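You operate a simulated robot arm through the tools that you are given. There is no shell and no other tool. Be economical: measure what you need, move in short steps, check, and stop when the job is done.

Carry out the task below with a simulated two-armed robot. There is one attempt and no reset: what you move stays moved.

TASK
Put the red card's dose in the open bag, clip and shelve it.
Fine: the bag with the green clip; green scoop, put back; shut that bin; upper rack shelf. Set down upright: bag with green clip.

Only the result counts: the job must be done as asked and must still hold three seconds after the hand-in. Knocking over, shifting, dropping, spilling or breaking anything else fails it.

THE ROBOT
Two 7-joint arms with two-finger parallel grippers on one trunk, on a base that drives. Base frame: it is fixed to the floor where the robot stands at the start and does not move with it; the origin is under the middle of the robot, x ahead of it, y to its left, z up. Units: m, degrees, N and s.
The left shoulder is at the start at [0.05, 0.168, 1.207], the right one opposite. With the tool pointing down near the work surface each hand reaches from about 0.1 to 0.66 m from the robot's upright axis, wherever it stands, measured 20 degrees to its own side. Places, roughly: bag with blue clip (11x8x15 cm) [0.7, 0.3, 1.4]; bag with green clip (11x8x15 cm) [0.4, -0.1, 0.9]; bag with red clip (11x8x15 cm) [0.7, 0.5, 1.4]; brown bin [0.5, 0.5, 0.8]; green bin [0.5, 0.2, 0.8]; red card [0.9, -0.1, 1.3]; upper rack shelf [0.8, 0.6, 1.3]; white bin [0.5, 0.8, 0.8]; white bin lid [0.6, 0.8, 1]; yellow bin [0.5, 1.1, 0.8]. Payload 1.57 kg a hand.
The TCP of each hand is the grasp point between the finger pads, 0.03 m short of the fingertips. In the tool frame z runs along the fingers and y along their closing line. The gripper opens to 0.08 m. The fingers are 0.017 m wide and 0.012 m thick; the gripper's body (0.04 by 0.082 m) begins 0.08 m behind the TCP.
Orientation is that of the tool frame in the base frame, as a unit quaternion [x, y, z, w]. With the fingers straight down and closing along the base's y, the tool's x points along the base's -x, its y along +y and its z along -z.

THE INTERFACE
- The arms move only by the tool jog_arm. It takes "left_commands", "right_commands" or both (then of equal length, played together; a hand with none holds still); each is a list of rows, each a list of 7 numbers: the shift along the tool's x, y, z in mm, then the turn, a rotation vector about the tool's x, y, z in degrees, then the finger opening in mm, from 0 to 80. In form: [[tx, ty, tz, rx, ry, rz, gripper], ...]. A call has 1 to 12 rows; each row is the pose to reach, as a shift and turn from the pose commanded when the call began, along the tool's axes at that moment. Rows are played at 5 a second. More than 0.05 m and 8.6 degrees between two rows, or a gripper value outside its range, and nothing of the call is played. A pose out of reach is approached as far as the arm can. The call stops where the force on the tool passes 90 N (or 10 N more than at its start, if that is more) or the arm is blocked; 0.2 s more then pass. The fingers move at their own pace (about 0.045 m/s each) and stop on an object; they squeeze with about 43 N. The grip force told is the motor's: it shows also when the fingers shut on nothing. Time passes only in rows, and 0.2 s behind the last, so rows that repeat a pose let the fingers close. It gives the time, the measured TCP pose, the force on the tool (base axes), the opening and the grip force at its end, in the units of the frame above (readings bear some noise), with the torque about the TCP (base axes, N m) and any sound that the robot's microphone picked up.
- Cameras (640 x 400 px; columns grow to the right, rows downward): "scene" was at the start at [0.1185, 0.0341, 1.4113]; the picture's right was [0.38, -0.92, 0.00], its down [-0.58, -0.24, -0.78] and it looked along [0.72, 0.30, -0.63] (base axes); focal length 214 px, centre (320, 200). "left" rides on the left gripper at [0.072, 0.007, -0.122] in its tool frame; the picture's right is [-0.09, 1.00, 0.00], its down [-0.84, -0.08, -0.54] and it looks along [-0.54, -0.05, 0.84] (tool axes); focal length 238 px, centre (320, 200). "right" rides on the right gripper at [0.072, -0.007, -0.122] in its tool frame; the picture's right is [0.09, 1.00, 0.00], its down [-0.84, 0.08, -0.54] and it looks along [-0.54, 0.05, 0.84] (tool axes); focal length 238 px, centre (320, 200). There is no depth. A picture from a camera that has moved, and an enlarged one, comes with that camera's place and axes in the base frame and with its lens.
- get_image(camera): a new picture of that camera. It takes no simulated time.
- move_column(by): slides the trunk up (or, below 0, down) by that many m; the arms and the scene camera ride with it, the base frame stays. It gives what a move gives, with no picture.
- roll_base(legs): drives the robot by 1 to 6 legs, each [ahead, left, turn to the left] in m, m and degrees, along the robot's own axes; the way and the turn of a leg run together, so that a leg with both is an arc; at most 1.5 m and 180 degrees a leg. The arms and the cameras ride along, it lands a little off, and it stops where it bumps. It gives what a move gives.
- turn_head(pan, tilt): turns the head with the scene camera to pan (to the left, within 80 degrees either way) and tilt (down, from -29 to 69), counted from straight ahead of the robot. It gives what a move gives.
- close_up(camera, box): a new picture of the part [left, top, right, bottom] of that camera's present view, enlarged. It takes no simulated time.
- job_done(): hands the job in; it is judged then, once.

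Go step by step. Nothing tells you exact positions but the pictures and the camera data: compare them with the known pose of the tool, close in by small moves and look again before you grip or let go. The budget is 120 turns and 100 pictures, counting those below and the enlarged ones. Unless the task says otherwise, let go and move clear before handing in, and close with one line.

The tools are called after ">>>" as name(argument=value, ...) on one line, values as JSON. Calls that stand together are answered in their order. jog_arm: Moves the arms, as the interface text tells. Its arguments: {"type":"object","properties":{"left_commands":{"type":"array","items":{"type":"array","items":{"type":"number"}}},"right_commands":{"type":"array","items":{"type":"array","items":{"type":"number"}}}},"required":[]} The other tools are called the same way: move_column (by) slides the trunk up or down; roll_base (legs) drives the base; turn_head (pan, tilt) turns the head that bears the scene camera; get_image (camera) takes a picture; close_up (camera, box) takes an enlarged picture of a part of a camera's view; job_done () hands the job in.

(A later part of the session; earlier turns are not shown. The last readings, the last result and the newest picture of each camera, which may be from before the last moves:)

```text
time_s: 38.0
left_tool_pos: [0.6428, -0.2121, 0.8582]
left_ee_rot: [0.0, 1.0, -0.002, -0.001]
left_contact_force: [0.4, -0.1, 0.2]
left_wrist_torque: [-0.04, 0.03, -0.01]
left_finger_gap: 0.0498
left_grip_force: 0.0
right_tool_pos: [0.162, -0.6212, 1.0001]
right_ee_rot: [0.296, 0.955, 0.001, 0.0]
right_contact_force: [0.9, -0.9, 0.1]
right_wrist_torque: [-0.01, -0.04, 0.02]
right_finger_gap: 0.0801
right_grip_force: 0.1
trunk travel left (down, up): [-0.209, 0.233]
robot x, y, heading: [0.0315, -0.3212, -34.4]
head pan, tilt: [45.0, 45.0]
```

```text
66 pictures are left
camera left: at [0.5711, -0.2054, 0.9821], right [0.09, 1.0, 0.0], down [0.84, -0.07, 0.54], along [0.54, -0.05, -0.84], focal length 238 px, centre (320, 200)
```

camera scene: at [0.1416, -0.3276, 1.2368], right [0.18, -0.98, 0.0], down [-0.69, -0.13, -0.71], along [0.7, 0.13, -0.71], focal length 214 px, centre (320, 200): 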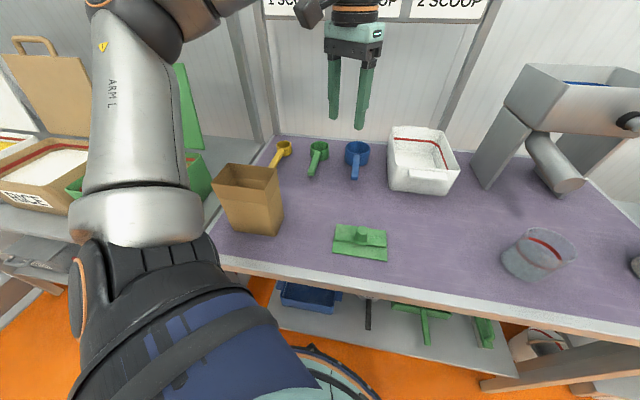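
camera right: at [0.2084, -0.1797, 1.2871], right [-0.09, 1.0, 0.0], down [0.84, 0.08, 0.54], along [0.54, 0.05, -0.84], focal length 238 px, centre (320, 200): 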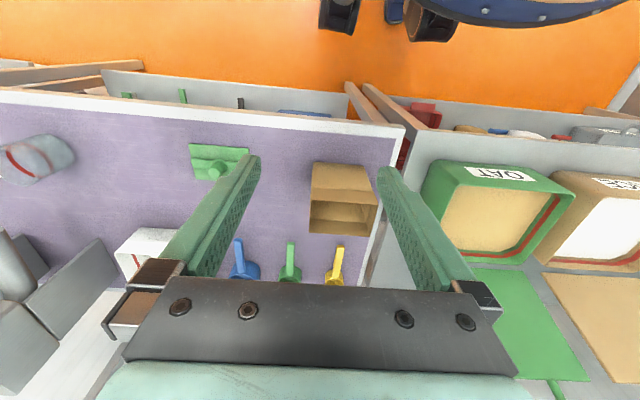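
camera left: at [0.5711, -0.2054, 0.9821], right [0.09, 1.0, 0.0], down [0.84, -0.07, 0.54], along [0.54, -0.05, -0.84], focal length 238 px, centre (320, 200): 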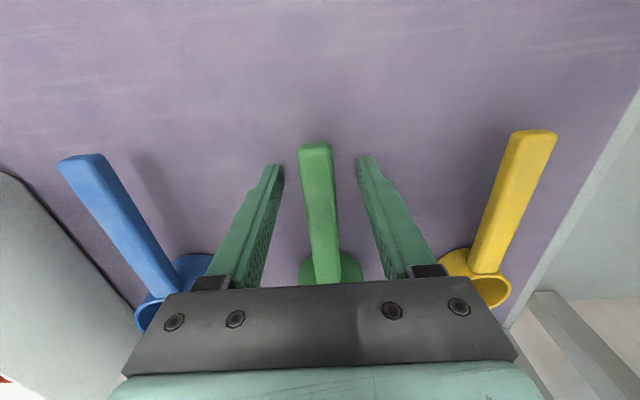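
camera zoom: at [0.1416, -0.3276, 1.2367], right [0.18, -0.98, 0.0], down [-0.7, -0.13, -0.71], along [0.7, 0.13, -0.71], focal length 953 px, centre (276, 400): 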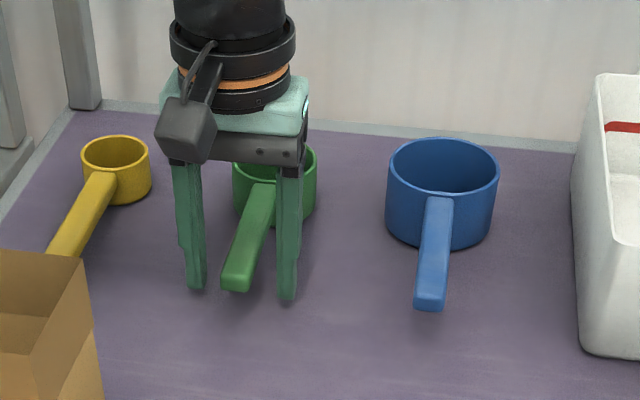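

Handle sits between the fingers. Close on it, then lift a little and check.

>>> jog_arm(left_commands=[[0, 0, 2, 0, 0, 0, 30], [0, 0, 4, 0, 0, 0, 0], [0, 0, 4, 0, 0, 0, 0], [0, 0, 4, 0, 0, 0, 0], [0, 0, 4, 0, 0, 0, 0]])

>>> jog_arm(left_commands=[[0, 0, -20, 0, 0, 0, 0], [0, 0, -60, 0, 0, 0, 0], [0, 0, -100, 0, 0, 0, 0], [0, 0, -100, 0, 0, 0, 0]])

>>> get_image(camera="left")

>>> close_up(camera="scene", box=[240, 60, 420, 195])

```text
time_s: 39.2
left_tool_pos: [0.6443, -0.2129, 0.8561]
left_ee_rot: [0.0, 1.0, -0.002, 0.0]
left_contact_force: [-1.5, -0.5, 1.9]
left_wrist_torque: [0.01, -0.17, -0.01]
left_finger_gap: 0.0191
left_grip_force: 33.1
right_tool_pos: [0.1615, -0.6211, 0.9985]
right_ee_rot: [0.296, 0.955, 0.0, -0.001]
right_contact_force: [-0.5, -0.6, -0.2]
right_wrist_torque: [0.04, -0.01, 0.03]
right_finger_gap: 0.08
right_grip_force: 0.1
trunk travel left (down, up): [-0.209, 0.233]
robot x, y, heading: [0.0291, -0.3212, -34.6]
head pan, tilt: [45.0, 45.0]
```

```text
time_s: 40.2
left_tool_pos: [0.6442, -0.2107, 0.955]
left_ee_rot: [0.0, 1.0, -0.002, -0.001]
left_contact_force: [0.5, -0.7, -0.5]
left_wrist_torque: [0.0, 0.06, -0.03]
left_finger_gap: 0.0193
left_grip_force: 33.4
right_tool_pos: [0.1617, -0.6214, 0.9998]
right_ee_rot: [0.296, 0.955, 0.001, 0.0]
right_contact_force: [0.6, 0.6, -0.1]
right_wrist_torque: [-0.01, 0.03, 0.0]
right_finger_gap: 0.0801
right_grip_force: 0.1
trunk travel left (down, up): [-0.209, 0.233]
robot x, y, heading: [0.0327, -0.3217, -34.5]
head pan, tilt: [45.0, 45.0]
```

```text
65 pictures are left
camera left: at [0.5728, -0.2044, 1.0789], right [0.09, 1.0, 0.0], down [0.84, -0.07, 0.54], along [0.54, -0.05, -0.84], focal length 238 px, centre (320, 200)
```

left: 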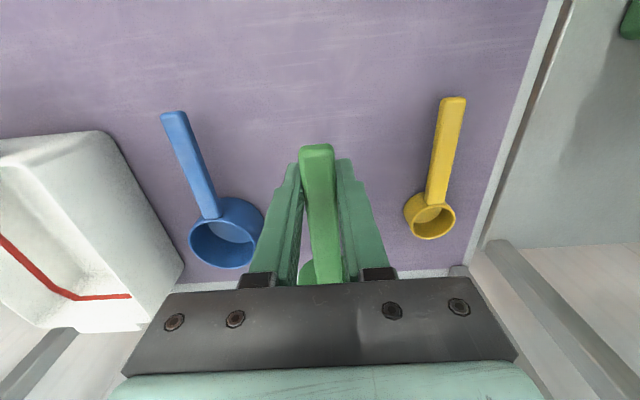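

```text
2.96 times, centred on (330, 128) of scene
camera zoom: at [0.1417, -0.3276, 1.2367], right [0.18, -0.98, 0.0], down [-0.7, -0.13, -0.71], along [0.7, 0.13, -0.71], focal length 636 px, centre (290, 415)
```

zoom: 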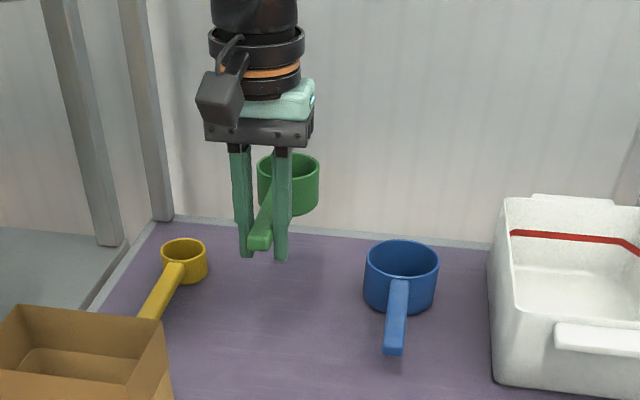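

Scoop is held level; its home is TCP (0.644, -0.213, 0.856). Retract up and back square to the robot, then turn the base straight again.

>>> jog_arm(left_commands=[[10, -5, -40, 0, 0, 0, 0], [30, -15, -80, 0, 0, 5, 0], [60, -30, -120, 0, 0, 11, 0], [98, -50, -130, 0, 0, 17, 0], [136, -70, -130, 0, 0, 23, 0], [174, -90, -130, 0, 0, 29, 0], [211, -108, -130, 0, 0, 34.5, 0], [211, -108, -130, 0, 0, 34.5, 0]])

>>> roll_base(legs=[[0, 0, 34.5]])

```text
refused: row 3 steps farther than a row can; nothing moved
```

```text
time_s: 42.2
left_tool_pos: [0.4764, 0.1166, 0.9546]
left_ee_rot: [-0.295, 0.956, -0.002, 0.0]
left_contact_force: [0.1, -0.2, 0.0]
left_wrist_torque: [-0.02, -0.01, -0.01]
left_finger_gap: 0.0001
left_grip_force: 21.2
right_tool_pos: [0.3079, -0.4951, 0.9986]
right_ee_rot: [0.002, 1.0, 0.0, 0.0]
right_contact_force: [0.7, -0.3, 0.3]
right_wrist_torque: [0.02, -0.05, 0.01]
right_finger_gap: 0.0797
right_grip_force: 0.0
trunk travel left (down, up): [-0.209, 0.233]
robot x, y, heading: [0.0312, -0.3208, -0.1]
head pan, tilt: [45.0, 45.0]
```

The arm move was refused but the base turned anyway, and the scoop slipped out of the hand. I'll look at where it ended up.

>>> get_image(camera="scene")

>>> get_image(camera="left")

```text
63 pictures are left
camera scene: at [0.1264, -0.2625, 1.2367], right [0.7, -0.71, 0.0], down [-0.5, -0.5, -0.71], along [0.5, 0.5, -0.71], focal length 214 px, centre (320, 200)
```

scene: 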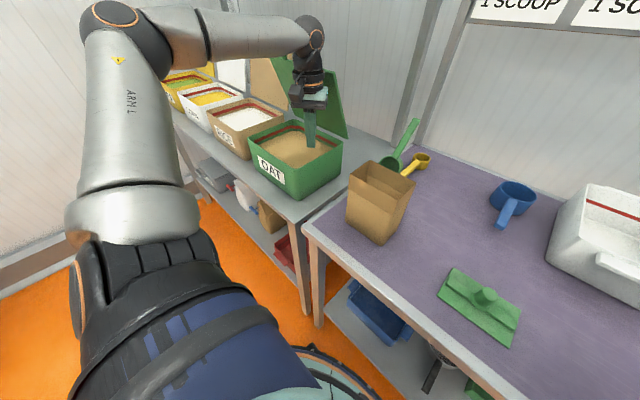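

```text
62 pictures are left
camera left: at [0.4126, 0.0817, 1.0784], right [-0.49, 0.87, 0.0], down [0.73, 0.41, 0.54], along [0.47, 0.26, -0.84], focal length 238 px, centre (320, 200)
```

left: 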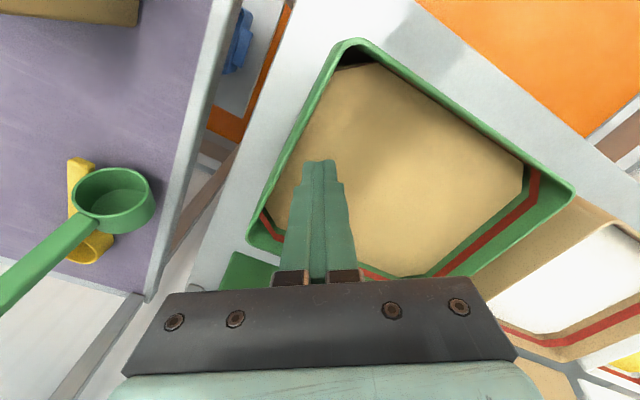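

The green scoop is still on the table, leaning over the yellow one with its handle up. I'll raise the hand clear and look carefully; from here I won't batch a drive behind an unverified arm move.

>>> jog_arm(left_commands=[[0, 0, -45, 0, 0, 0, 20], [0, 0, -90, 0, 0, 0, 40], [20, -20, -120, 0, 0, 7, 50], [50, -40, -140, 0, 0, 14, 50], [80, -40, -140, 0, 0, 21, 50], [110, -40, -140, 0, 0, 28, 50], [140, -40, -140, 0, 0, 34.5, 50]])

>>> turn_head(pan=25, tilt=35)

>>> get_image(camera="scene")

>>> close_up(camera="scene", box=[280, 120, 480, 270])

```text
time_s: 43.8
left_tool_pos: [0.3838, 0.005, 1.0952]
left_ee_rot: [0.003, 1.0, -0.002, 0.0]
left_contact_force: [-0.8, 0.0, 0.1]
left_wrist_torque: [0.02, 0.03, -0.01]
left_finger_gap: 0.0501
left_grip_force: 0.1
right_tool_pos: [0.3072, -0.4958, 0.9989]
right_ee_rot: [0.002, 1.0, 0.0, 0.0]
right_contact_force: [0.3, -0.1, 0.4]
right_wrist_torque: [-0.01, 0.0, -0.01]
right_finger_gap: 0.0799
right_grip_force: 0.0
trunk travel left (down, up): [-0.209, 0.233]
robot x, y, heading: [0.0293, -0.3189, -0.2]
head pan, tilt: [45.0, 45.0]
```

```text
time_s: 44.7
left_tool_pos: [0.384, 0.0065, 1.0957]
left_ee_rot: [0.0, 1.0, -0.001, -0.001]
left_contact_force: [-0.1, -0.4, -0.5]
left_wrist_torque: [-0.01, -0.01, 0.02]
left_finger_gap: 0.0501
left_grip_force: 0.0
right_tool_pos: [0.3075, -0.4947, 0.9998]
right_ee_rot: [0.001, 1.0, 0.001, 0.0]
right_contact_force: [1.1, 0.3, -0.4]
right_wrist_torque: [0.0, -0.01, -0.04]
right_finger_gap: 0.0798
right_grip_force: 0.1
trunk travel left (down, up): [-0.209, 0.233]
robot x, y, heading: [0.0283, -0.316, -0.4]
head pan, tilt: [25.0, 35.0]
```

```text
61 pictures are left
camera scene: at [0.1485, -0.2829, 1.2515], right [0.42, -0.91, 0.0], down [-0.52, -0.24, -0.82], along [0.74, 0.34, -0.57], focal length 214 px, centre (320, 200)
```

scene: 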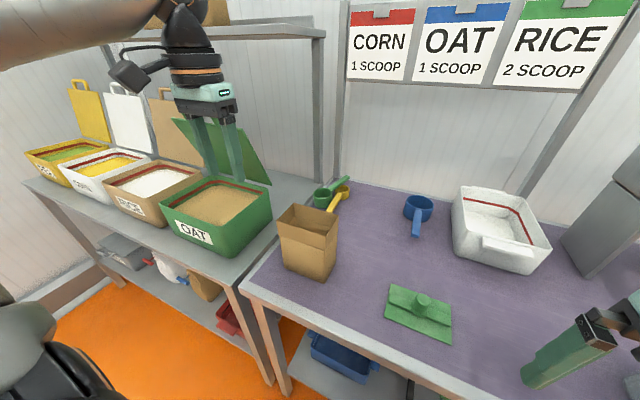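

```text
2.67 times, centred on (380, 195) of scene
camera zoom: at [0.1485, -0.2829, 1.2515], right [0.42, -0.91, 0.0], down [-0.52, -0.24, -0.82], along [0.74, 0.34, -0.57], focal length 572 px, centre (160, 213)
```

zoom: 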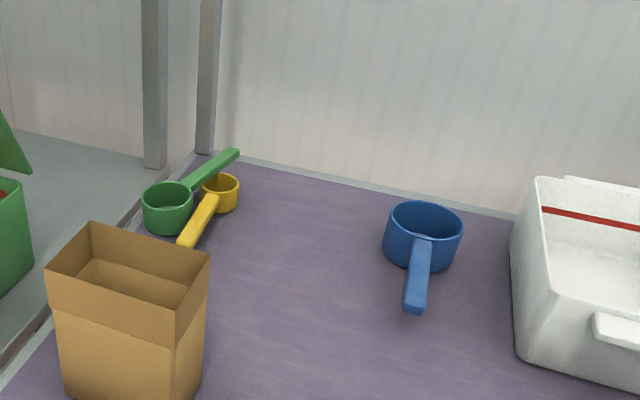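

The yellow scoop hasn't moved; the green one sits upright with its cup at about (0.70, -0.04) and its handle reaching over the yellow cup toward the wall. To plan the regrasp I'll test how far the left wrist can yaw.

>>> jog_arm(left_commands=[[0, 0, 0, 0, 0, 8.5, 50], [0, 0, 0, 0, 0, 17, 50], [0, 0, 0, 0, 0, 25.5, 50], [0, 0, 0, 0, 0, 34, 50], [0, 0, 0, 0, 0, 42.5, 50], [0, 0, 0, 0, 0, 51, 50], [0, 0, 0, 0, 0, 59.5, 50], [0, 0, 0, 0, 0, 68, 50], [0, 0, 0, 0, 0, 76.5, 50], [0, 0, 0, 0, 0, 85, 50], [0, 0, 0, 0, 0, 93, 50]])

>>> jog_arm(left_commands=[[0, 0, 0, 0, 0, 8.5, 50], [0, 0, 0, 0, 0, 17, 50], [0, 0, 0, 0, 0, 25.5, 50], [0, 0, 0, 0, 0, 34, 50], [0, 0, 0, 0, 0, 42.5, 50], [0, 0, 0, 0, 0, 51, 50], [0, 0, 0, 0, 0, 59.5, 50], [0, 0, 0, 0, 0, 68, 50], [0, 0, 0, 0, 0, 76.5, 50], [0, 0, 0, 0, 0, 85, 50], [0, 0, 0, 0, 0, 93, 50]])

```text
time_s: 47.1
left_tool_pos: [0.3837, 0.0054, 1.0962]
left_ee_rot: [0.728, 0.686, -0.002, 0.001]
left_contact_force: [0.2, -0.4, -0.1]
left_wrist_torque: [0.01, -0.01, 0.03]
left_finger_gap: 0.0502
left_grip_force: 0.1
right_tool_pos: [0.3079, -0.4941, 0.9991]
right_ee_rot: [0.001, 1.0, 0.0, -0.001]
right_contact_force: [0.7, -1.1, 0.7]
right_wrist_torque: [0.02, -0.01, -0.02]
right_finger_gap: 0.0798
right_grip_force: 0.1
trunk travel left (down, up): [-0.209, 0.233]
robot x, y, heading: [0.0284, -0.3198, -0.4]
head pan, tilt: [25.0, 35.0]
```

```text
time_s: 49.5
left_tool_pos: [0.3816, 0.0054, 1.0955]
left_ee_rot: [0.998, -0.055, 0.0, 0.002]
left_contact_force: [-0.5, -0.6, -0.1]
left_wrist_torque: [-0.01, 0.03, 0.0]
left_finger_gap: 0.0497
left_grip_force: 0.0
right_tool_pos: [0.3073, -0.4951, 1.0]
right_ee_rot: [0.001, 1.0, 0.0, 0.0]
right_contact_force: [0.4, 0.7, 0.6]
right_wrist_torque: [0.02, 0.02, 0.0]
right_finger_gap: 0.08
right_grip_force: 0.1
trunk travel left (down, up): [-0.209, 0.233]
robot x, y, heading: [0.0271, -0.3215, -0.3]
head pan, tilt: [25.0, 35.0]
```

The wrist can yaw a full half turn clockwise. Plan: grip the cup's rim wall, carry the scoop to open table, set it down turned, and regrasp the handle; so I unwind the wrist and go to +95°.

>>> jog_arm(left_commands=[[0, 0, 0, 0, 0, -8.5, 30], [0, 0, 0, 0, 0, -17, 30], [0, 0, 0, 0, 0, -25.5, 30], [0, 0, 0, 0, 0, -34, 30], [0, 0, 0, 0, 0, -42.5, 30], [0, 0, 0, 0, 0, -51, 30], [0, 0, 0, 0, 0, -59.5, 30], [0, 0, 0, 0, 0, -68, 30], [0, 0, 0, 0, 0, -76.5, 30], [0, 0, 0, 0, 0, -85, 30], [0, 0, 0, 0, 0, -93, 30]])

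>>> jog_arm(left_commands=[[0, 0, 0, 0, 0, -8.5, 30], [0, 0, 0, 0, 0, -17, 30], [0, 0, 0, 0, 0, -25.5, 30], [0, 0, 0, 0, 0, -34, 30], [0, 0, 0, 0, 0, -42.5, 30], [0, 0, 0, 0, 0, -51, 30], [0, 0, 0, 0, 0, -59.5, 30], [0, 0, 0, 0, 0, -68, 30], [0, 0, 0, 0, 0, -76.5, 30], [0, 0, 0, 0, 0, -85, 30], [0, 0, 0, 0, 0, -93, 30]])

>>> jog_arm(left_commands=[[0, 0, 0, 0, 0, -8.5, 30], [0, 0, 0, 0, 0, -17, 30], [0, 0, 0, 0, 0, -25.5, 30], [0, 0, 0, 0, 0, -34, 30], [0, 0, 0, 0, 0, -42.5, 30], [0, 0, 0, 0, 0, -51, 30], [0, 0, 0, 0, 0, -59.5, 30], [0, 0, 0, 0, 0, -68, 30], [0, 0, 0, 0, 0, -76.5, 30], [0, 0, 0, 0, 0, -85, 30], [0, 0, 0, 0, 0, -95, 30]])

```text
time_s: 51.9
left_tool_pos: [0.3832, 0.0047, 1.0954]
left_ee_rot: [0.726, 0.688, -0.001, 0.002]
left_contact_force: [0.4, -0.2, 0.6]
left_wrist_torque: [-0.01, 0.0, 0.04]
left_finger_gap: 0.0298
left_grip_force: 0.1
right_tool_pos: [0.3085, -0.4935, 0.9992]
right_ee_rot: [0.001, 1.0, -0.001, 0.0]
right_contact_force: [0.5, 0.5, -0.3]
right_wrist_torque: [0.02, -0.07, -0.01]
right_finger_gap: 0.0798
right_grip_force: 0.1
trunk travel left (down, up): [-0.209, 0.233]
robot x, y, heading: [0.031, -0.3207, -0.1]
head pan, tilt: [25.0, 35.0]
```

```text
time_s: 54.3
left_tool_pos: [0.3822, 0.0045, 1.0966]
left_ee_rot: [0.0, 1.0, -0.001, 0.0]
left_contact_force: [-0.3, 0.1, 0.1]
left_wrist_torque: [-0.03, -0.03, 0.0]
left_finger_gap: 0.03
left_grip_force: 0.0
right_tool_pos: [0.3083, -0.4945, 1.0003]
right_ee_rot: [0.002, 1.0, 0.001, 0.0]
right_contact_force: [-0.5, -0.2, 0.3]
right_wrist_torque: [0.03, -0.01, -0.02]
right_finger_gap: 0.0798
right_grip_force: 0.0
trunk travel left (down, up): [-0.209, 0.233]
robot x, y, heading: [0.031, -0.3231, 0.0]
head pan, tilt: [25.0, 35.0]
```

```text
refused: row 11 steps farther than a row can; nothing moved
```

>>> jog_arm(left_commands=[[0, 0, 0, 0, 0, -8, 30], [0, 0, 0, 0, 0, -16, 30], [0, 0, 0, 0, 0, -24, 30], [0, 0, 0, 0, 0, -32, 30], [0, 0, 0, 0, 0, -40, 30], [0, 0, 0, 0, 0, -48, 30], [0, 0, 0, 0, 0, -56, 30], [0, 0, 0, 0, 0, -64, 30], [0, 0, 0, 0, 0, -72, 30], [0, 0, 0, 0, 0, -80, 30], [0, 0, 0, 0, 0, -88, 30], [0, 0, 0, 0, 0, -95, 30]])

```text
time_s: 56.9
left_tool_pos: [0.3837, 0.0052, 1.0956]
left_ee_rot: [0.737, -0.676, 0.001, 0.001]
left_contact_force: [0.2, -0.9, -0.1]
left_wrist_torque: [-0.03, -0.01, 0.01]
left_finger_gap: 0.0299
left_grip_force: 0.0
right_tool_pos: [0.3079, -0.495, 0.9991]
right_ee_rot: [0.002, 1.0, 0.0, 0.0]
right_contact_force: [-0.1, -0.5, -0.3]
right_wrist_torque: [-0.02, 0.04, 0.02]
right_finger_gap: 0.0799
right_grip_force: 0.0
trunk travel left (down, up): [-0.209, 0.233]
robot x, y, heading: [0.0301, -0.3242, 0.0]
head pan, tilt: [25.0, 35.0]
```

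Yaw of +95° works. Now drive left 0.23 m and turn 50° right to bring the left shoulder toward the scoop; the hand is high and clear.

>>> roll_base(legs=[[0.008, 0.232, 0], [0, 0, -50]])

>>> turn_head(pan=60, tilt=42)

>>> get_image(camera="scene")

>>> get_image(camera="left")

```text
time_s: 61.8
left_tool_pos: [0.5158, -0.1484, 1.096]
left_ee_rot: [-0.383, 0.924, -0.001, -0.002]
left_contact_force: [0.3, 0.5, 0.3]
left_wrist_torque: [-0.05, 0.01, 0.01]
left_finger_gap: 0.0304
left_grip_force: 0.0
right_tool_pos: [0.0853, -0.4132, 1.0002]
right_ee_rot: [0.423, 0.906, 0.0, 0.001]
right_contact_force: [0.2, 0.9, -0.4]
right_wrist_torque: [0.0, 0.0, -0.02]
right_finger_gap: 0.0802
right_grip_force: 0.0
trunk travel left (down, up): [-0.209, 0.233]
robot x, y, heading: [0.0383, -0.0881, -49.9]
head pan, tilt: [25.0, 35.0]
```

```text
time_s: 62.8
left_tool_pos: [0.5161, -0.1481, 1.0964]
left_ee_rot: [-0.382, 0.924, -0.002, -0.001]
left_contact_force: [0.2, 0.1, 0.8]
left_wrist_torque: [0.02, 0.0, -0.01]
left_finger_gap: 0.0299
left_grip_force: 0.1
right_tool_pos: [0.0836, -0.414, 0.999]
right_ee_rot: [0.423, 0.906, -0.001, 0.0]
right_contact_force: [0.2, 0.3, 0.0]
right_wrist_torque: [0.0, 0.0, 0.01]
right_finger_gap: 0.08
right_grip_force: 0.1
trunk travel left (down, up): [-0.209, 0.233]
robot x, y, heading: [0.039, -0.0861, -49.9]
head pan, tilt: [60.0, 42.0]
```

```text
59 pictures are left
camera scene: at [0.1452, -0.1034, 1.2411], right [0.17, -0.99, 0.0], down [-0.66, -0.12, -0.74], along [0.73, 0.13, -0.67], focal length 214 px, centre (320, 200)
```

scene: 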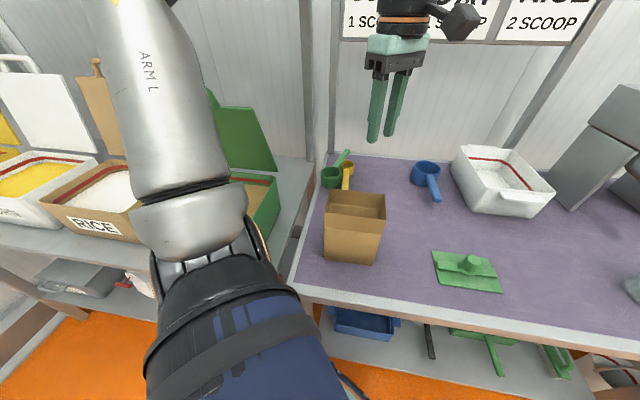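

```text
58 pictures are left
camera left: at [0.4603, -0.1941, 1.2189], right [-0.64, 0.77, 0.0], down [0.65, 0.54, 0.54], along [0.41, 0.34, -0.84], focal length 238 px, centre (320, 200)
```

left: 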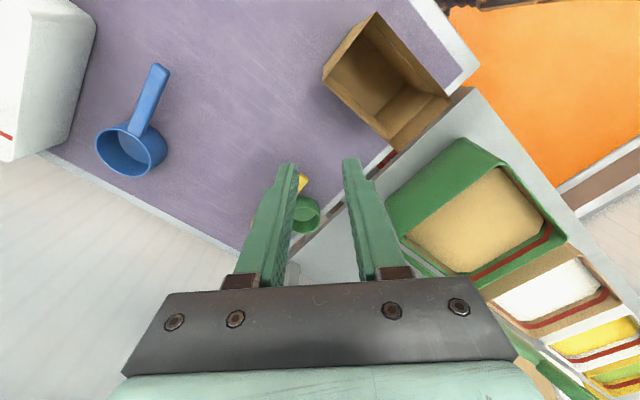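

>>> close_up(camera="scene", box=[300, 140, 400, 215])

>>> close_up(camera="left", box=[270, 150, 370, 250])

```text
5.33 times, centred on (350, 178) of scene
camera zoom: at [0.1452, -0.1034, 1.2411], right [0.17, -0.99, 0.0], down [-0.66, -0.12, -0.74], along [0.73, 0.13, -0.67], focal length 1144 px, centre (160, 320)
```

zoom: 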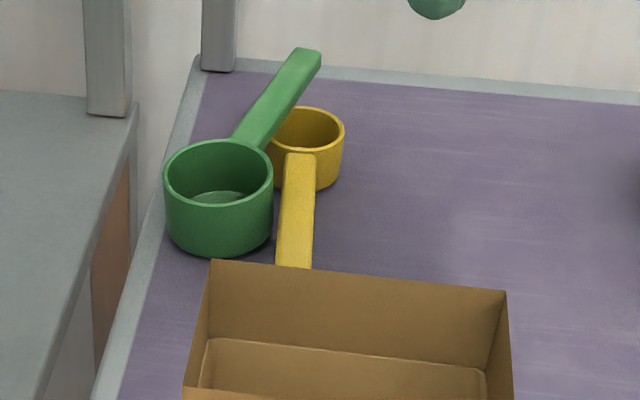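

```text
4.00 times, centred on (320, 200) of left
camera zoom: at [0.4603, -0.1941, 1.2189], right [-0.64, 0.77, 0.0], down [0.65, 0.54, 0.54], along [0.41, 0.34, -0.84], focal length 953 px, centre (320, 200)
```

zoom: 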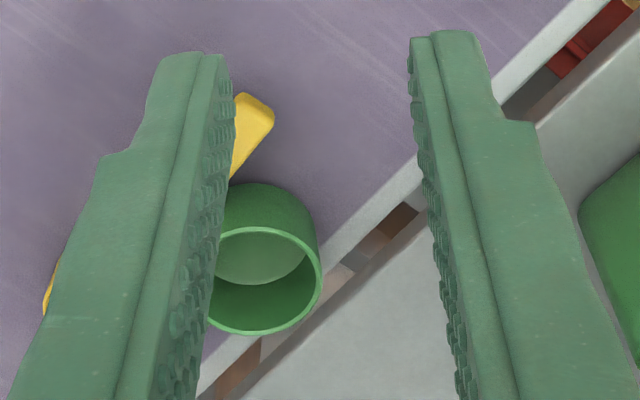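

Cup centre at about (0.693, -0.040), upright. I'll go over the near-left wall point (0.672, -0.019) with the fingers straddling the wall.

>>> jog_arm(left_commands=[[-45, -5, 0, 0, 0, 0, 30], [-90, -10, 0, 0, 0, 0, 30], [-135, -15, 10, 0, 0, 0, 30], [-175, -19, 35, 0, 0, 0, 30], [-201, -19, 75, 0, 0, 0, 30], [-201, -19, 120, 0, 0, 0, 30], [-201, -19, 150, 0, 0, 0, 30], [-201, -19, 160, 0, 0, 0, 30], [-201, -19, 160, 0, 0, 0, 30]])

>>> get_image(camera="left")

>>> close_up(camera="scene", box=[280, 120, 400, 210])

```text
time_s: 65.0
left_tool_pos: [0.6615, -0.0224, 0.9782]
left_ee_rot: [-0.383, 0.922, 0.002, 0.051]
left_contact_force: [-0.7, -0.3, -0.6]
left_wrist_torque: [0.04, -0.07, 0.01]
left_finger_gap: 0.0299
left_grip_force: 0.1
right_tool_pos: [0.0683, -0.42, 0.9967]
right_ee_rot: [0.422, 0.907, 0.009, 0.008]
right_contact_force: [0.2, 0.1, -0.2]
right_wrist_torque: [0.05, -0.06, 0.01]
right_finger_gap: 0.0797
right_grip_force: 0.0
trunk travel left (down, up): [-0.209, 0.233]
robot x, y, heading: [0.0338, -0.0873, -49.9]
head pan, tilt: [60.0, 42.0]
stopped in row 9 (left hand): the arm was blocked; the commanded pose is now the measured one
```

```text
55 pictures are left
camera left: at [0.5944, -0.0741, 1.0937], right [-0.64, 0.77, -0.03], down [0.59, 0.51, 0.62], along [0.49, 0.38, -0.78], focal length 238 px, centre (320, 200)
```

left: 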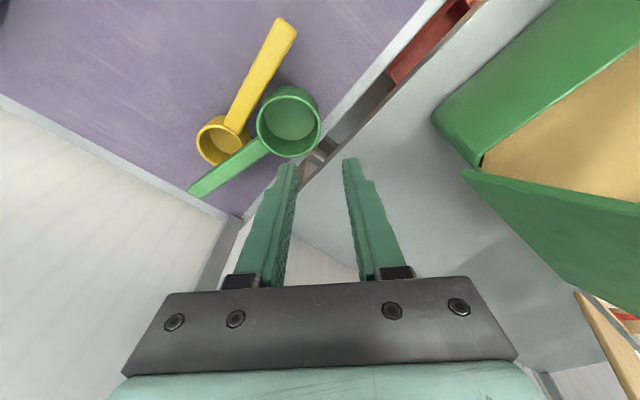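

```text
4.44 times, centred on (340, 165) of scene
camera zoom: at [0.1232, -0.1126, 1.2423], right [0.18, -0.98, -0.01], down [-0.64, -0.11, -0.76], along [0.75, 0.14, -0.65], focal length 953 px, centre (231, 356)
```

zoom: 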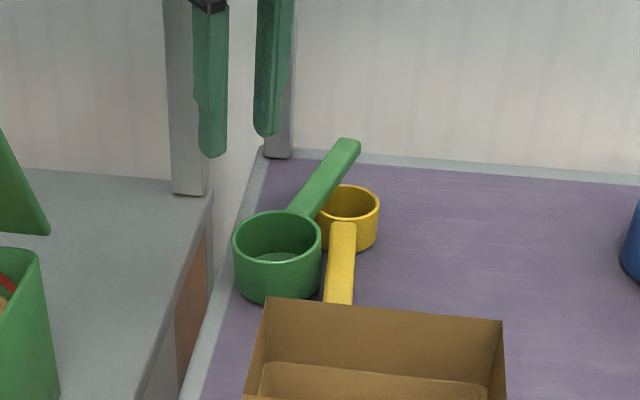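

The arm got blocked and the robot leaned back slightly; I'll look to the left to see what the arm touches.

>>> turn_head(pan=78, tilt=25)

>>> get_image(camera="scene")

```text
time_s: 65.8
left_tool_pos: [0.6624, -0.0212, 0.9777]
left_ee_rot: [-0.383, 0.923, 0.004, 0.051]
left_contact_force: [-0.5, 0.3, -0.4]
left_wrist_torque: [-0.02, -0.02, -0.04]
left_finger_gap: 0.0299
left_grip_force: 0.0
right_tool_pos: [0.0701, -0.4184, 0.9979]
right_ee_rot: [0.422, 0.906, 0.009, 0.008]
right_contact_force: [-0.1, 0.5, 0.1]
right_wrist_torque: [-0.03, 0.01, -0.01]
right_finger_gap: 0.08
right_grip_force: 0.0
trunk travel left (down, up): [-0.209, 0.233]
robot x, y, heading: [0.0357, -0.0894, -49.7]
head pan, tilt: [78.0, 25.0]
```

```text
53 pictures are left
camera scene: at [0.1227, -0.0837, 1.2697], right [0.47, -0.88, 0.0], down [-0.35, -0.19, -0.92], along [0.81, 0.43, -0.4], focal length 214 px, centre (320, 200)
```

scene: 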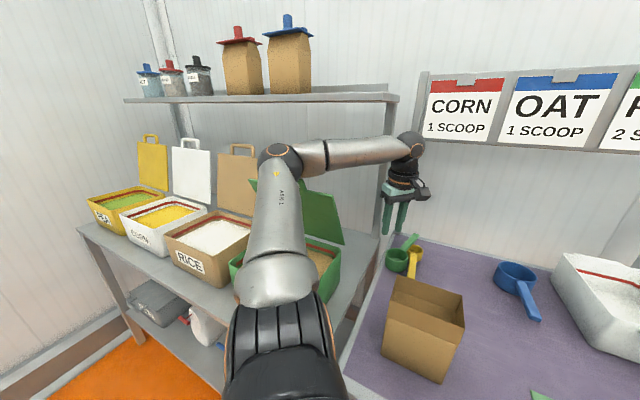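

>>> close_up(camera="scene", box=[200, 130, 420, 300])

```text
2.35 times, centred on (310, 215) of scene
camera zoom: at [0.1227, -0.0837, 1.2697], right [0.47, -0.88, 0.0], down [-0.35, -0.19, -0.92], along [0.81, 0.43, -0.4], focal length 505 px, centre (344, 165)
```

zoom: 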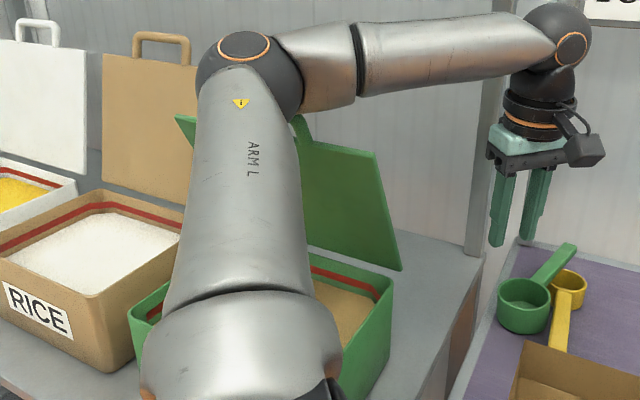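

The green lid was swung forward past vertical (by the earlier collision) and the left upper arm is now against it. I'll back the left arm out the way it came.

>>> jog_arm(left_commands=[[15, 0, -20, 0, 0, 0, 30], [45, 5, -50, 0, 0, 0, 30], [85, 10, -75, 0, 0, 0, 30], [130, 15, -90, 0, 0, 0, 30], [175, 19, -100, 0, 0, 0, 30], [200, 19, -110, 0, 0, 0, 30], [200, 19, -110, 0, 0, 0, 30]])

>>> get_image(camera="scene")

```text
time_s: 67.4
left_tool_pos: [0.514, -0.148, 1.0554]
left_ee_rot: [-0.382, 0.924, 0.003, 0.024]
left_contact_force: [0.7, 0.0, -0.7]
left_wrist_torque: [-0.03, -0.02, -0.04]
left_finger_gap: 0.0302
left_grip_force: 0.1
right_tool_pos: [0.0856, -0.4127, 0.9987]
right_ee_rot: [0.422, 0.906, 0.0, 0.0]
right_contact_force: [0.6, 0.1, 0.0]
right_wrist_torque: [0.01, -0.02, -0.01]
right_finger_gap: 0.0802
right_grip_force: 0.1
trunk travel left (down, up): [-0.209, 0.233]
robot x, y, heading: [0.0369, -0.0886, -50.3]
head pan, tilt: [78.0, 25.0]
```

```text
51 pictures are left
camera scene: at [0.1435, -0.0744, 1.2673], right [0.47, -0.88, 0.0], down [-0.37, -0.2, -0.91], along [0.8, 0.43, -0.42], focal length 214 px, centre (320, 200)
```

scene: 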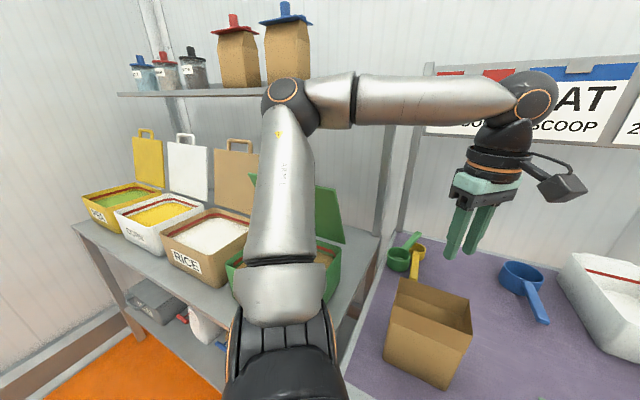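

Body is back to normal. I'll pull the left hand in close before turning the base, so nothing sweeps the lid.

>>> jog_arm(left_commands=[[15, 20, -15, 0, 0, 8, 30], [30, 40, -30, 0, 0, 16, 30], [45, 60, -40, 0, 0, 24, 30], [60, 80, -40, 0, 0, 32, 30], [75, 96, -40, 0, 0, 40, 30], [85, 110, -40, 0, 0, 48, 30], [85, 110, -40, 0, 0, 56, 30], [85, 110, -40, 0, 0, 64, 30], [85, 110, -40, 0, 0, 72, 30], [85, 110, -40, 0, 0, 80, 30]])

```text
time_s: 69.6
left_tool_pos: [0.3764, -0.1299, 1.087]
left_ee_rot: [0.302, 0.953, 0.017, 0.017]
left_contact_force: [1.0, -0.9, 0.0]
left_wrist_torque: [-0.06, 0.02, -0.02]
left_finger_gap: 0.0297
left_grip_force: 0.0
right_tool_pos: [0.0862, -0.4122, 0.9993]
right_ee_rot: [0.423, 0.906, -0.001, 0.0]
right_contact_force: [-0.3, -0.3, 0.8]
right_wrist_torque: [-0.02, 0.01, -0.05]
right_finger_gap: 0.08
right_grip_force: 0.0
trunk travel left (down, up): [-0.209, 0.233]
robot x, y, heading: [0.0347, -0.0857, -50.0]
head pan, tilt: [78.0, 25.0]
```

>>> roll_base(legs=[[0, 0, 50]])

>>> turn_head(pan=25, tilt=35)

>>> get_image(camera="scene")

```text
time_s: 72.2
left_tool_pos: [0.2871, 0.1429, 1.0871]
left_ee_rot: [-0.128, 0.991, 0.022, 0.009]
left_contact_force: [-0.9, 0.2, 0.8]
left_wrist_torque: [0.04, 0.0, 0.0]
left_finger_gap: 0.03
left_grip_force: 0.2
right_tool_pos: [0.3158, -0.2627, 0.9991]
right_ee_rot: [0.002, 1.0, 0.0, 0.001]
right_contact_force: [-0.1, 0.0, -0.2]
right_wrist_torque: [-0.01, -0.02, -0.04]
right_finger_gap: 0.0797
right_grip_force: 0.1
trunk travel left (down, up): [-0.209, 0.233]
robot x, y, heading: [0.0362, -0.088, -0.5]
head pan, tilt: [78.0, 25.0]
```

```text
time_s: 73.5
left_tool_pos: [0.2871, 0.1423, 1.0883]
left_ee_rot: [-0.128, 0.991, 0.022, 0.008]
left_contact_force: [-0.3, 0.0, 0.0]
left_wrist_torque: [0.0, 0.02, 0.01]
left_finger_gap: 0.03
left_grip_force: 0.0
right_tool_pos: [0.3153, -0.2607, 1.0006]
right_ee_rot: [0.001, 1.0, 0.0, 0.0]
right_contact_force: [-0.2, 0.2, -0.2]
right_wrist_torque: [0.01, 0.01, 0.0]
right_finger_gap: 0.0799
right_grip_force: 0.1
trunk travel left (down, up): [-0.209, 0.233]
robot x, y, heading: [0.0404, -0.0859, -0.3]
head pan, tilt: [25.0, 35.0]
```

```text
50 pictures are left
camera scene: at [0.1563, -0.0504, 1.2516], right [0.42, -0.91, 0.0], down [-0.52, -0.24, -0.82], along [0.74, 0.34, -0.57], focal length 214 px, centre (320, 200)
```

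scene: 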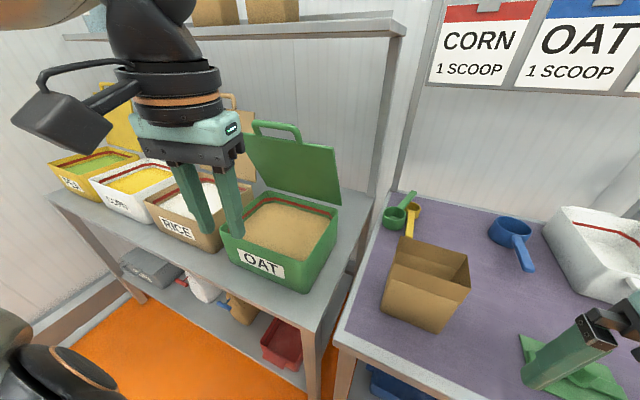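

The green lid leans forward about 24°; the other lids lean back about 30°. I'll push it back open with the left fingertips pointing forward; first square up the tool and pitch it forward.

>>> jog_arm(left_commands=[[0, 0, 0, 0, 0, 7.5, 0], [0, 0, 0, 0, 0, 14.7, 0], [0, 0, 0, 0, 0, 14.7, 0]])

>>> jog_arm(left_commands=[[-15, 0, 0, 0, -8, 0, 0], [-30, 0, 2, 0, -16, 0, 0], [-45, 0, 5, 0, -24, 0, 0], [-60, 0, 10, 0, -32, 0, 0], [-75, 0, 15, 0, -40, 0, 0], [-90, 0, 20, 0, -48, 0, 0], [-105, 0, 30, 0, -56, 0, 0], [-120, 0, 40, 0, -64, 0, 0], [-130, 0, 50, 0, -72, 0, 0], [-135, 0, 50, 0, -80, 0, 0], [-135, 0, 50, 0, -80, 0, 0]])

>>> get_image(camera="scene")

```text
time_s: 74.3
left_tool_pos: [0.2869, 0.1431, 1.0888]
left_ee_rot: [0.001, 1.0, 0.023, 0.006]
left_contact_force: [-0.2, -1.0, 0.0]
left_wrist_torque: [-0.02, -0.01, -0.02]
left_finger_gap: 0.0002
left_grip_force: 21.2
right_tool_pos: [0.3154, -0.2616, 0.999]
right_ee_rot: [0.002, 1.0, 0.001, 0.0]
right_contact_force: [0.8, 0.3, -0.1]
right_wrist_torque: [0.05, 0.01, 0.0]
right_finger_gap: 0.0798
right_grip_force: 0.0
trunk travel left (down, up): [-0.209, 0.233]
robot x, y, heading: [0.0381, -0.0897, -0.4]
head pan, tilt: [25.0, 35.0]
```

```text
time_s: 76.7
left_tool_pos: [0.5026, 0.1424, 1.0699]
left_ee_rot: [0.014, 0.762, 0.018, 0.647]
left_contact_force: [-0.4, -0.2, 0.1]
left_wrist_torque: [0.0, 0.03, -0.02]
left_finger_gap: 0.0
left_grip_force: 21.5
left hand out of reach, approached as far as the arm can: row 6, 7, 8, 9, 10, 11
right_tool_pos: [0.3148, -0.2624, 0.9997]
right_ee_rot: [0.002, 1.0, 0.0, 0.001]
right_contact_force: [0.9, 1.0, 0.1]
right_wrist_torque: [0.0, 0.02, 0.01]
right_finger_gap: 0.08
right_grip_force: 0.1
trunk travel left (down, up): [-0.209, 0.233]
robot x, y, heading: [0.0391, -0.0903, -0.1]
head pan, tilt: [25.0, 35.0]
```

```text
49 pictures are left
camera scene: at [0.1563, -0.0505, 1.2516], right [0.42, -0.91, 0.0], down [-0.52, -0.24, -0.82], along [0.74, 0.34, -0.57], focal length 214 px, centre (320, 200)
```

scene: 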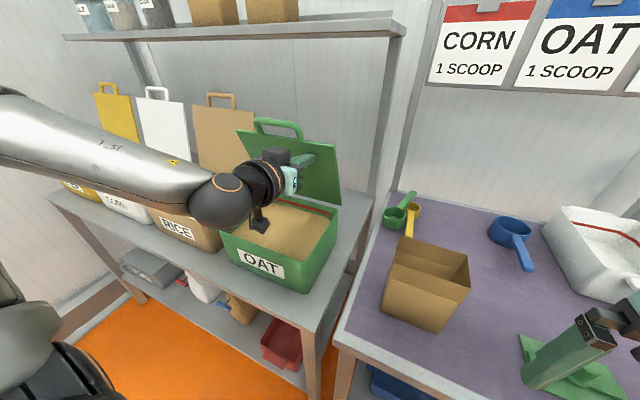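

Fingers now point forward just at the lid. Push gently ahead, in steps.

>>> jog_arm(left_commands=[[0, 0, 20, 0, 0, 0, 0], [0, 0, 40, 0, 0, 0, 0], [0, 0, 60, 0, 0, 0, 0], [0, 0, 80, 0, 0, 0, 0], [0, 0, 100, 0, 0, 0, 0], [0, 0, 115, 0, 0, 0, 0], [0, 0, 115, 0, 0, 0, 0]])

>>> get_image(camera="scene")

```text
time_s: 78.3
left_tool_pos: [0.6097, 0.1424, 1.0549]
left_ee_rot: [0.015, 0.762, 0.017, 0.647]
left_contact_force: [-73.8, 12.4, 0.8]
left_wrist_torque: [0.26, 0.95, 0.26]
left_finger_gap: 0.0
left_grip_force: 21.7
right_tool_pos: [0.3088, -0.2605, 1.0013]
right_ee_rot: [0.001, 1.0, -0.001, 0.004]
right_contact_force: [0.2, -0.2, 0.0]
right_wrist_torque: [0.01, -0.05, 0.01]
right_finger_gap: 0.0801
right_grip_force: 0.0
trunk travel left (down, up): [-0.209, 0.233]
robot x, y, heading: [0.0391, -0.0879, -0.2]
head pan, tilt: [25.0, 35.0]
```

```text
48 pictures are left
camera scene: at [0.1467, -0.0487, 1.2525], right [0.42, -0.91, 0.01], down [-0.51, -0.24, -0.82], along [0.75, 0.34, -0.57], focal length 214 px, centre (320, 200)
```

scene: 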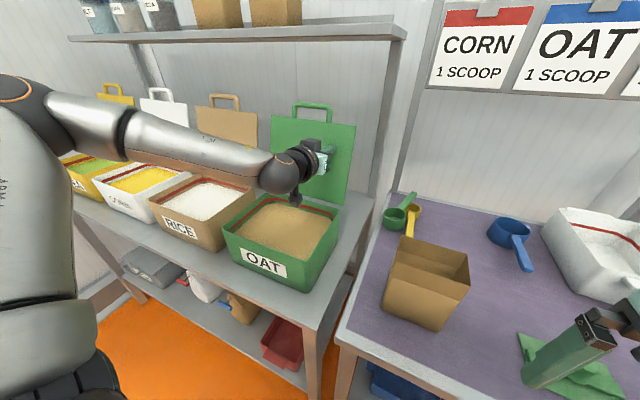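

The lid is at its stop, standing like its neighbours. Back off and fold the left arm tool-down.

>>> jog_arm(left_commands=[[0, 0, -45, 0, 0, 0, 0], [0, 0, -90, 0, 0, 0, 0], [0, 0, -120, 0, 8.5, 0, 0], [3, 0, -150, 0, 17, 0, 0], [6, 0, -180, 0, 25.5, 0, 0], [9, 0, -210, 0, 34, 0, 0], [12, 0, -240, 0, 42.5, 0, 0], [15, 0, -270, 0, 51, 0, 0], [18, 0, -300, 0, 59.5, 0, 0], [18, 0, -320, 0, 68, 0, 0], [18, 0, -325, 0, 76.5, 0, 0], [18, 0, -325, 0, 80, 0, 0]])

>>> get_image(camera="scene")

```text
time_s: 80.9
left_tool_pos: [0.294, 0.1401, 1.0878]
left_ee_rot: [0.001, 1.0, 0.022, 0.005]
left_contact_force: [0.1, -0.7, 0.0]
left_wrist_torque: [-0.01, 0.01, 0.01]
left_finger_gap: 0.0
left_grip_force: 21.3
right_tool_pos: [0.3162, -0.2614, 0.9984]
right_ee_rot: [0.002, 1.0, 0.0, 0.0]
right_contact_force: [0.5, 0.5, 0.0]
right_wrist_torque: [-0.02, 0.01, -0.01]
right_finger_gap: 0.0799
right_grip_force: 0.0
trunk travel left (down, up): [-0.209, 0.233]
robot x, y, heading: [0.0391, -0.0912, -0.2]
head pan, tilt: [25.0, 35.0]
```

```text
47 pictures are left
camera scene: at [0.1564, -0.0504, 1.2515], right [0.42, -0.91, 0.0], down [-0.52, -0.24, -0.82], along [0.74, 0.34, -0.57], focal length 214 px, centre (320, 200)
```

scene: 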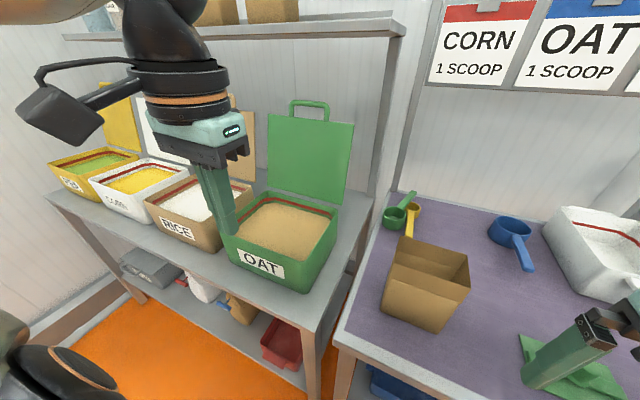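

Lid restored. Now I'll use the right arm for the scoop: raise the right hand and trunk a bit, drive left and turn 50° left so the right shoulder comes forward.

>>> jog_arm(right_commands=[[0, 0, -40, 0, 0, 0, 40], [0, 0, -80, 0, 0, 0, 30], [0, 0, -100, 0, 0, 0, 30]])

>>> move_column(by=0.06)

```text
time_s: 81.7
left_tool_pos: [0.2929, 0.141, 1.0878]
left_ee_rot: [0.0, 1.0, 0.024, 0.006]
left_contact_force: [-0.7, -0.4, 0.3]
left_wrist_torque: [0.03, 0.02, -0.02]
left_finger_gap: 0.0
left_grip_force: 21.0
right_tool_pos: [0.3159, -0.2608, 1.0997]
right_ee_rot: [0.002, 1.0, 0.0, 0.0]
right_contact_force: [-1.6, 0.8, 0.1]
right_wrist_torque: [0.02, -0.01, -0.01]
right_finger_gap: 0.0301
right_grip_force: 0.0
trunk travel left (down, up): [-0.209, 0.233]
robot x, y, heading: [0.0366, -0.0913, -0.4]
head pan, tilt: [25.0, 35.0]
```

```text
time_s: 82.7
left_tool_pos: [0.2945, 0.1408, 1.1474]
left_ee_rot: [-0.001, 1.0, 0.023, 0.005]
left_contact_force: [-0.3, 0.1, -1.0]
left_wrist_torque: [-0.04, -0.02, 0.0]
left_finger_gap: 0.0
left_grip_force: 21.2
right_tool_pos: [0.3153, -0.2604, 1.1592]
right_ee_rot: [0.001, 1.0, 0.0, 0.0]
right_contact_force: [-0.6, -0.4, -0.8]
right_wrist_torque: [0.02, 0.02, 0.02]
right_finger_gap: 0.0301
right_grip_force: 0.0
trunk travel left (down, up): [-0.269, 0.173]
robot x, y, heading: [0.0376, -0.0889, -0.3]
head pan, tilt: [25.0, 35.0]
```

>>> roll_base(legs=[[0, 0.14, 0], [0, 0, 50]])

>>> turn_head(pan=-50, tilt=42)

>>> get_image(camera="scene")

```text
time_s: 86.8
left_tool_pos: [0.0272, 0.3987, 1.1471]
left_ee_rot: [-0.423, 0.906, 0.024, -0.005]
left_contact_force: [0.6, 0.7, 0.8]
left_wrist_torque: [0.02, -0.04, 0.02]
left_finger_gap: 0.0001
left_grip_force: 22.0
right_tool_pos: [0.3479, 0.1594, 1.1593]
right_ee_rot: [-0.421, 0.907, 0.0, 0.001]
right_contact_force: [0.1, -0.1, 0.3]
right_wrist_torque: [0.04, 0.04, -0.01]
right_finger_gap: 0.0301
right_grip_force: 0.1
trunk travel left (down, up): [-0.269, 0.173]
robot x, y, heading: [0.0341, 0.0572, 49.9]
head pan, tilt: [25.0, 35.0]
```

```text
time_s: 88.3
left_tool_pos: [0.0257, 0.3988, 1.147]
left_ee_rot: [-0.424, 0.905, 0.024, -0.005]
left_contact_force: [-0.4, 0.8, -0.4]
left_wrist_torque: [-0.02, 0.01, -0.01]
left_finger_gap: 0.0
left_grip_force: 21.2
right_tool_pos: [0.3493, 0.1596, 1.1586]
right_ee_rot: [-0.422, 0.907, 0.0, 0.0]
right_contact_force: [0.2, 0.9, 1.1]
right_wrist_torque: [-0.01, 0.0, 0.0]
right_finger_gap: 0.0299
right_grip_force: 0.1
trunk travel left (down, up): [-0.269, 0.173]
robot x, y, heading: [0.041, 0.0569, 49.7]
head pan, tilt: [-50.0, 42.0]
```

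```text
46 pictures are left
camera scene: at [0.1464, 0.0875, 1.3011], right [0.0, -1.0, 0.0], down [-0.67, 0.0, -0.74], along [0.74, 0.0, -0.67], focal length 214 px, centre (320, 200)
```

scene: 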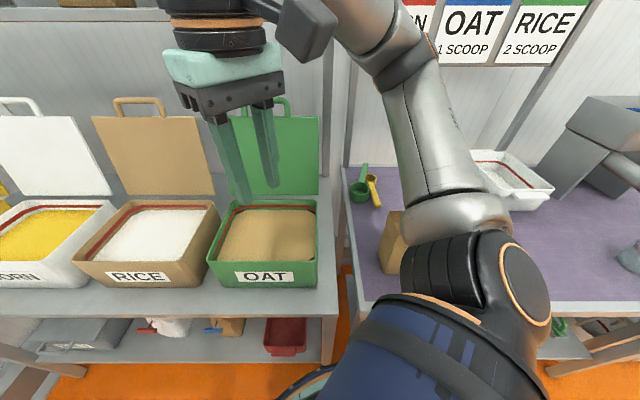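

Right hand is free to go over; path keeps clear of the green lid, then forward to above the cup wall.

>>> jog_arm(right_commands=[[24, -37, 0, 0, 0, 0, 30], [49, -74, 0, 0, 0, 0, 30], [73, -111, 0, 0, 0, 0, 30], [98, -148, 0, 0, 0, 0, 30], [70, -184, 5, 0, 0, 0, 30], [42, -219, 15, 0, 0, 0, 30], [14, -255, 30, 0, 0, 0, 30], [-14, -291, 45, 0, 0, 0, 30], [-42, -327, 60, 0, 0, 0, 30], [-71, -362, 75, 0, 0, 0, 30], [-71, -362, 120, 0, 0, 0, 30], [-71, -362, 165, 0, 0, 0, 30]])

>>> get_image(camera="right")

>>> get_image(camera="scene")

```text
time_s: 90.9
left_tool_pos: [0.0273, 0.3988, 1.1475]
left_ee_rot: [-0.424, 0.905, 0.024, -0.004]
left_contact_force: [-0.1, 0.2, 0.4]
left_wrist_torque: [-0.02, 0.01, 0.02]
left_finger_gap: 0.0003
left_grip_force: 21.2
right_tool_pos: [0.6731, -0.0204, 0.9934]
right_ee_rot: [-0.422, 0.907, 0.0, 0.0]
right_contact_force: [-0.7, -0.2, 0.0]
right_wrist_torque: [0.0, -0.01, -0.04]
right_finger_gap: 0.03
right_grip_force: 0.1
right hand out of reach, approached as far as the arm can: row 3, 4, 5, 6, 7, 8, 9
trunk travel left (down, up): [-0.269, 0.173]
robot x, y, heading: [0.0396, 0.0551, 49.9]
head pan, tilt: [-50.0, 42.0]
```

```text
45 pictures are left
camera right: at [0.6325, -0.0807, 1.1149], right [-0.82, 0.57, 0.0], down [0.48, 0.69, 0.54], along [0.31, 0.45, -0.84], focal length 238 px, centre (320, 200)
```

right: 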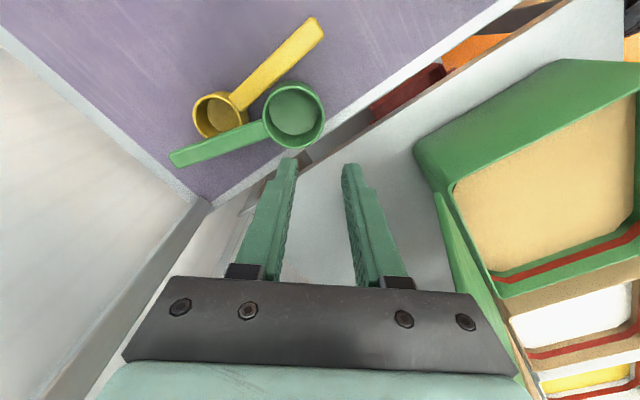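

```text
44 pictures are left
camera scene: at [0.1466, 0.0873, 1.3011], right [0.0, -1.0, 0.0], down [-0.67, 0.0, -0.74], along [0.74, 0.0, -0.67], focal length 214 px, centre (320, 200)
```

scene: 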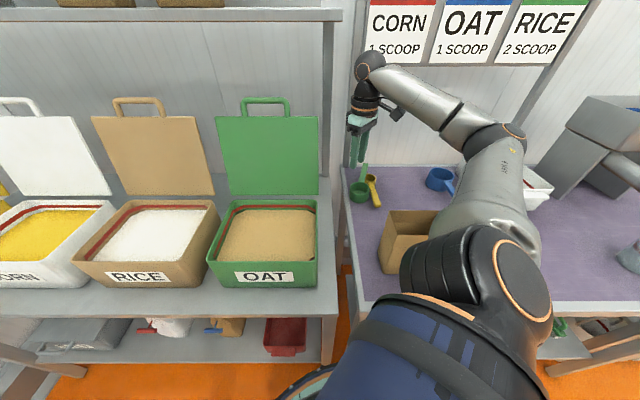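

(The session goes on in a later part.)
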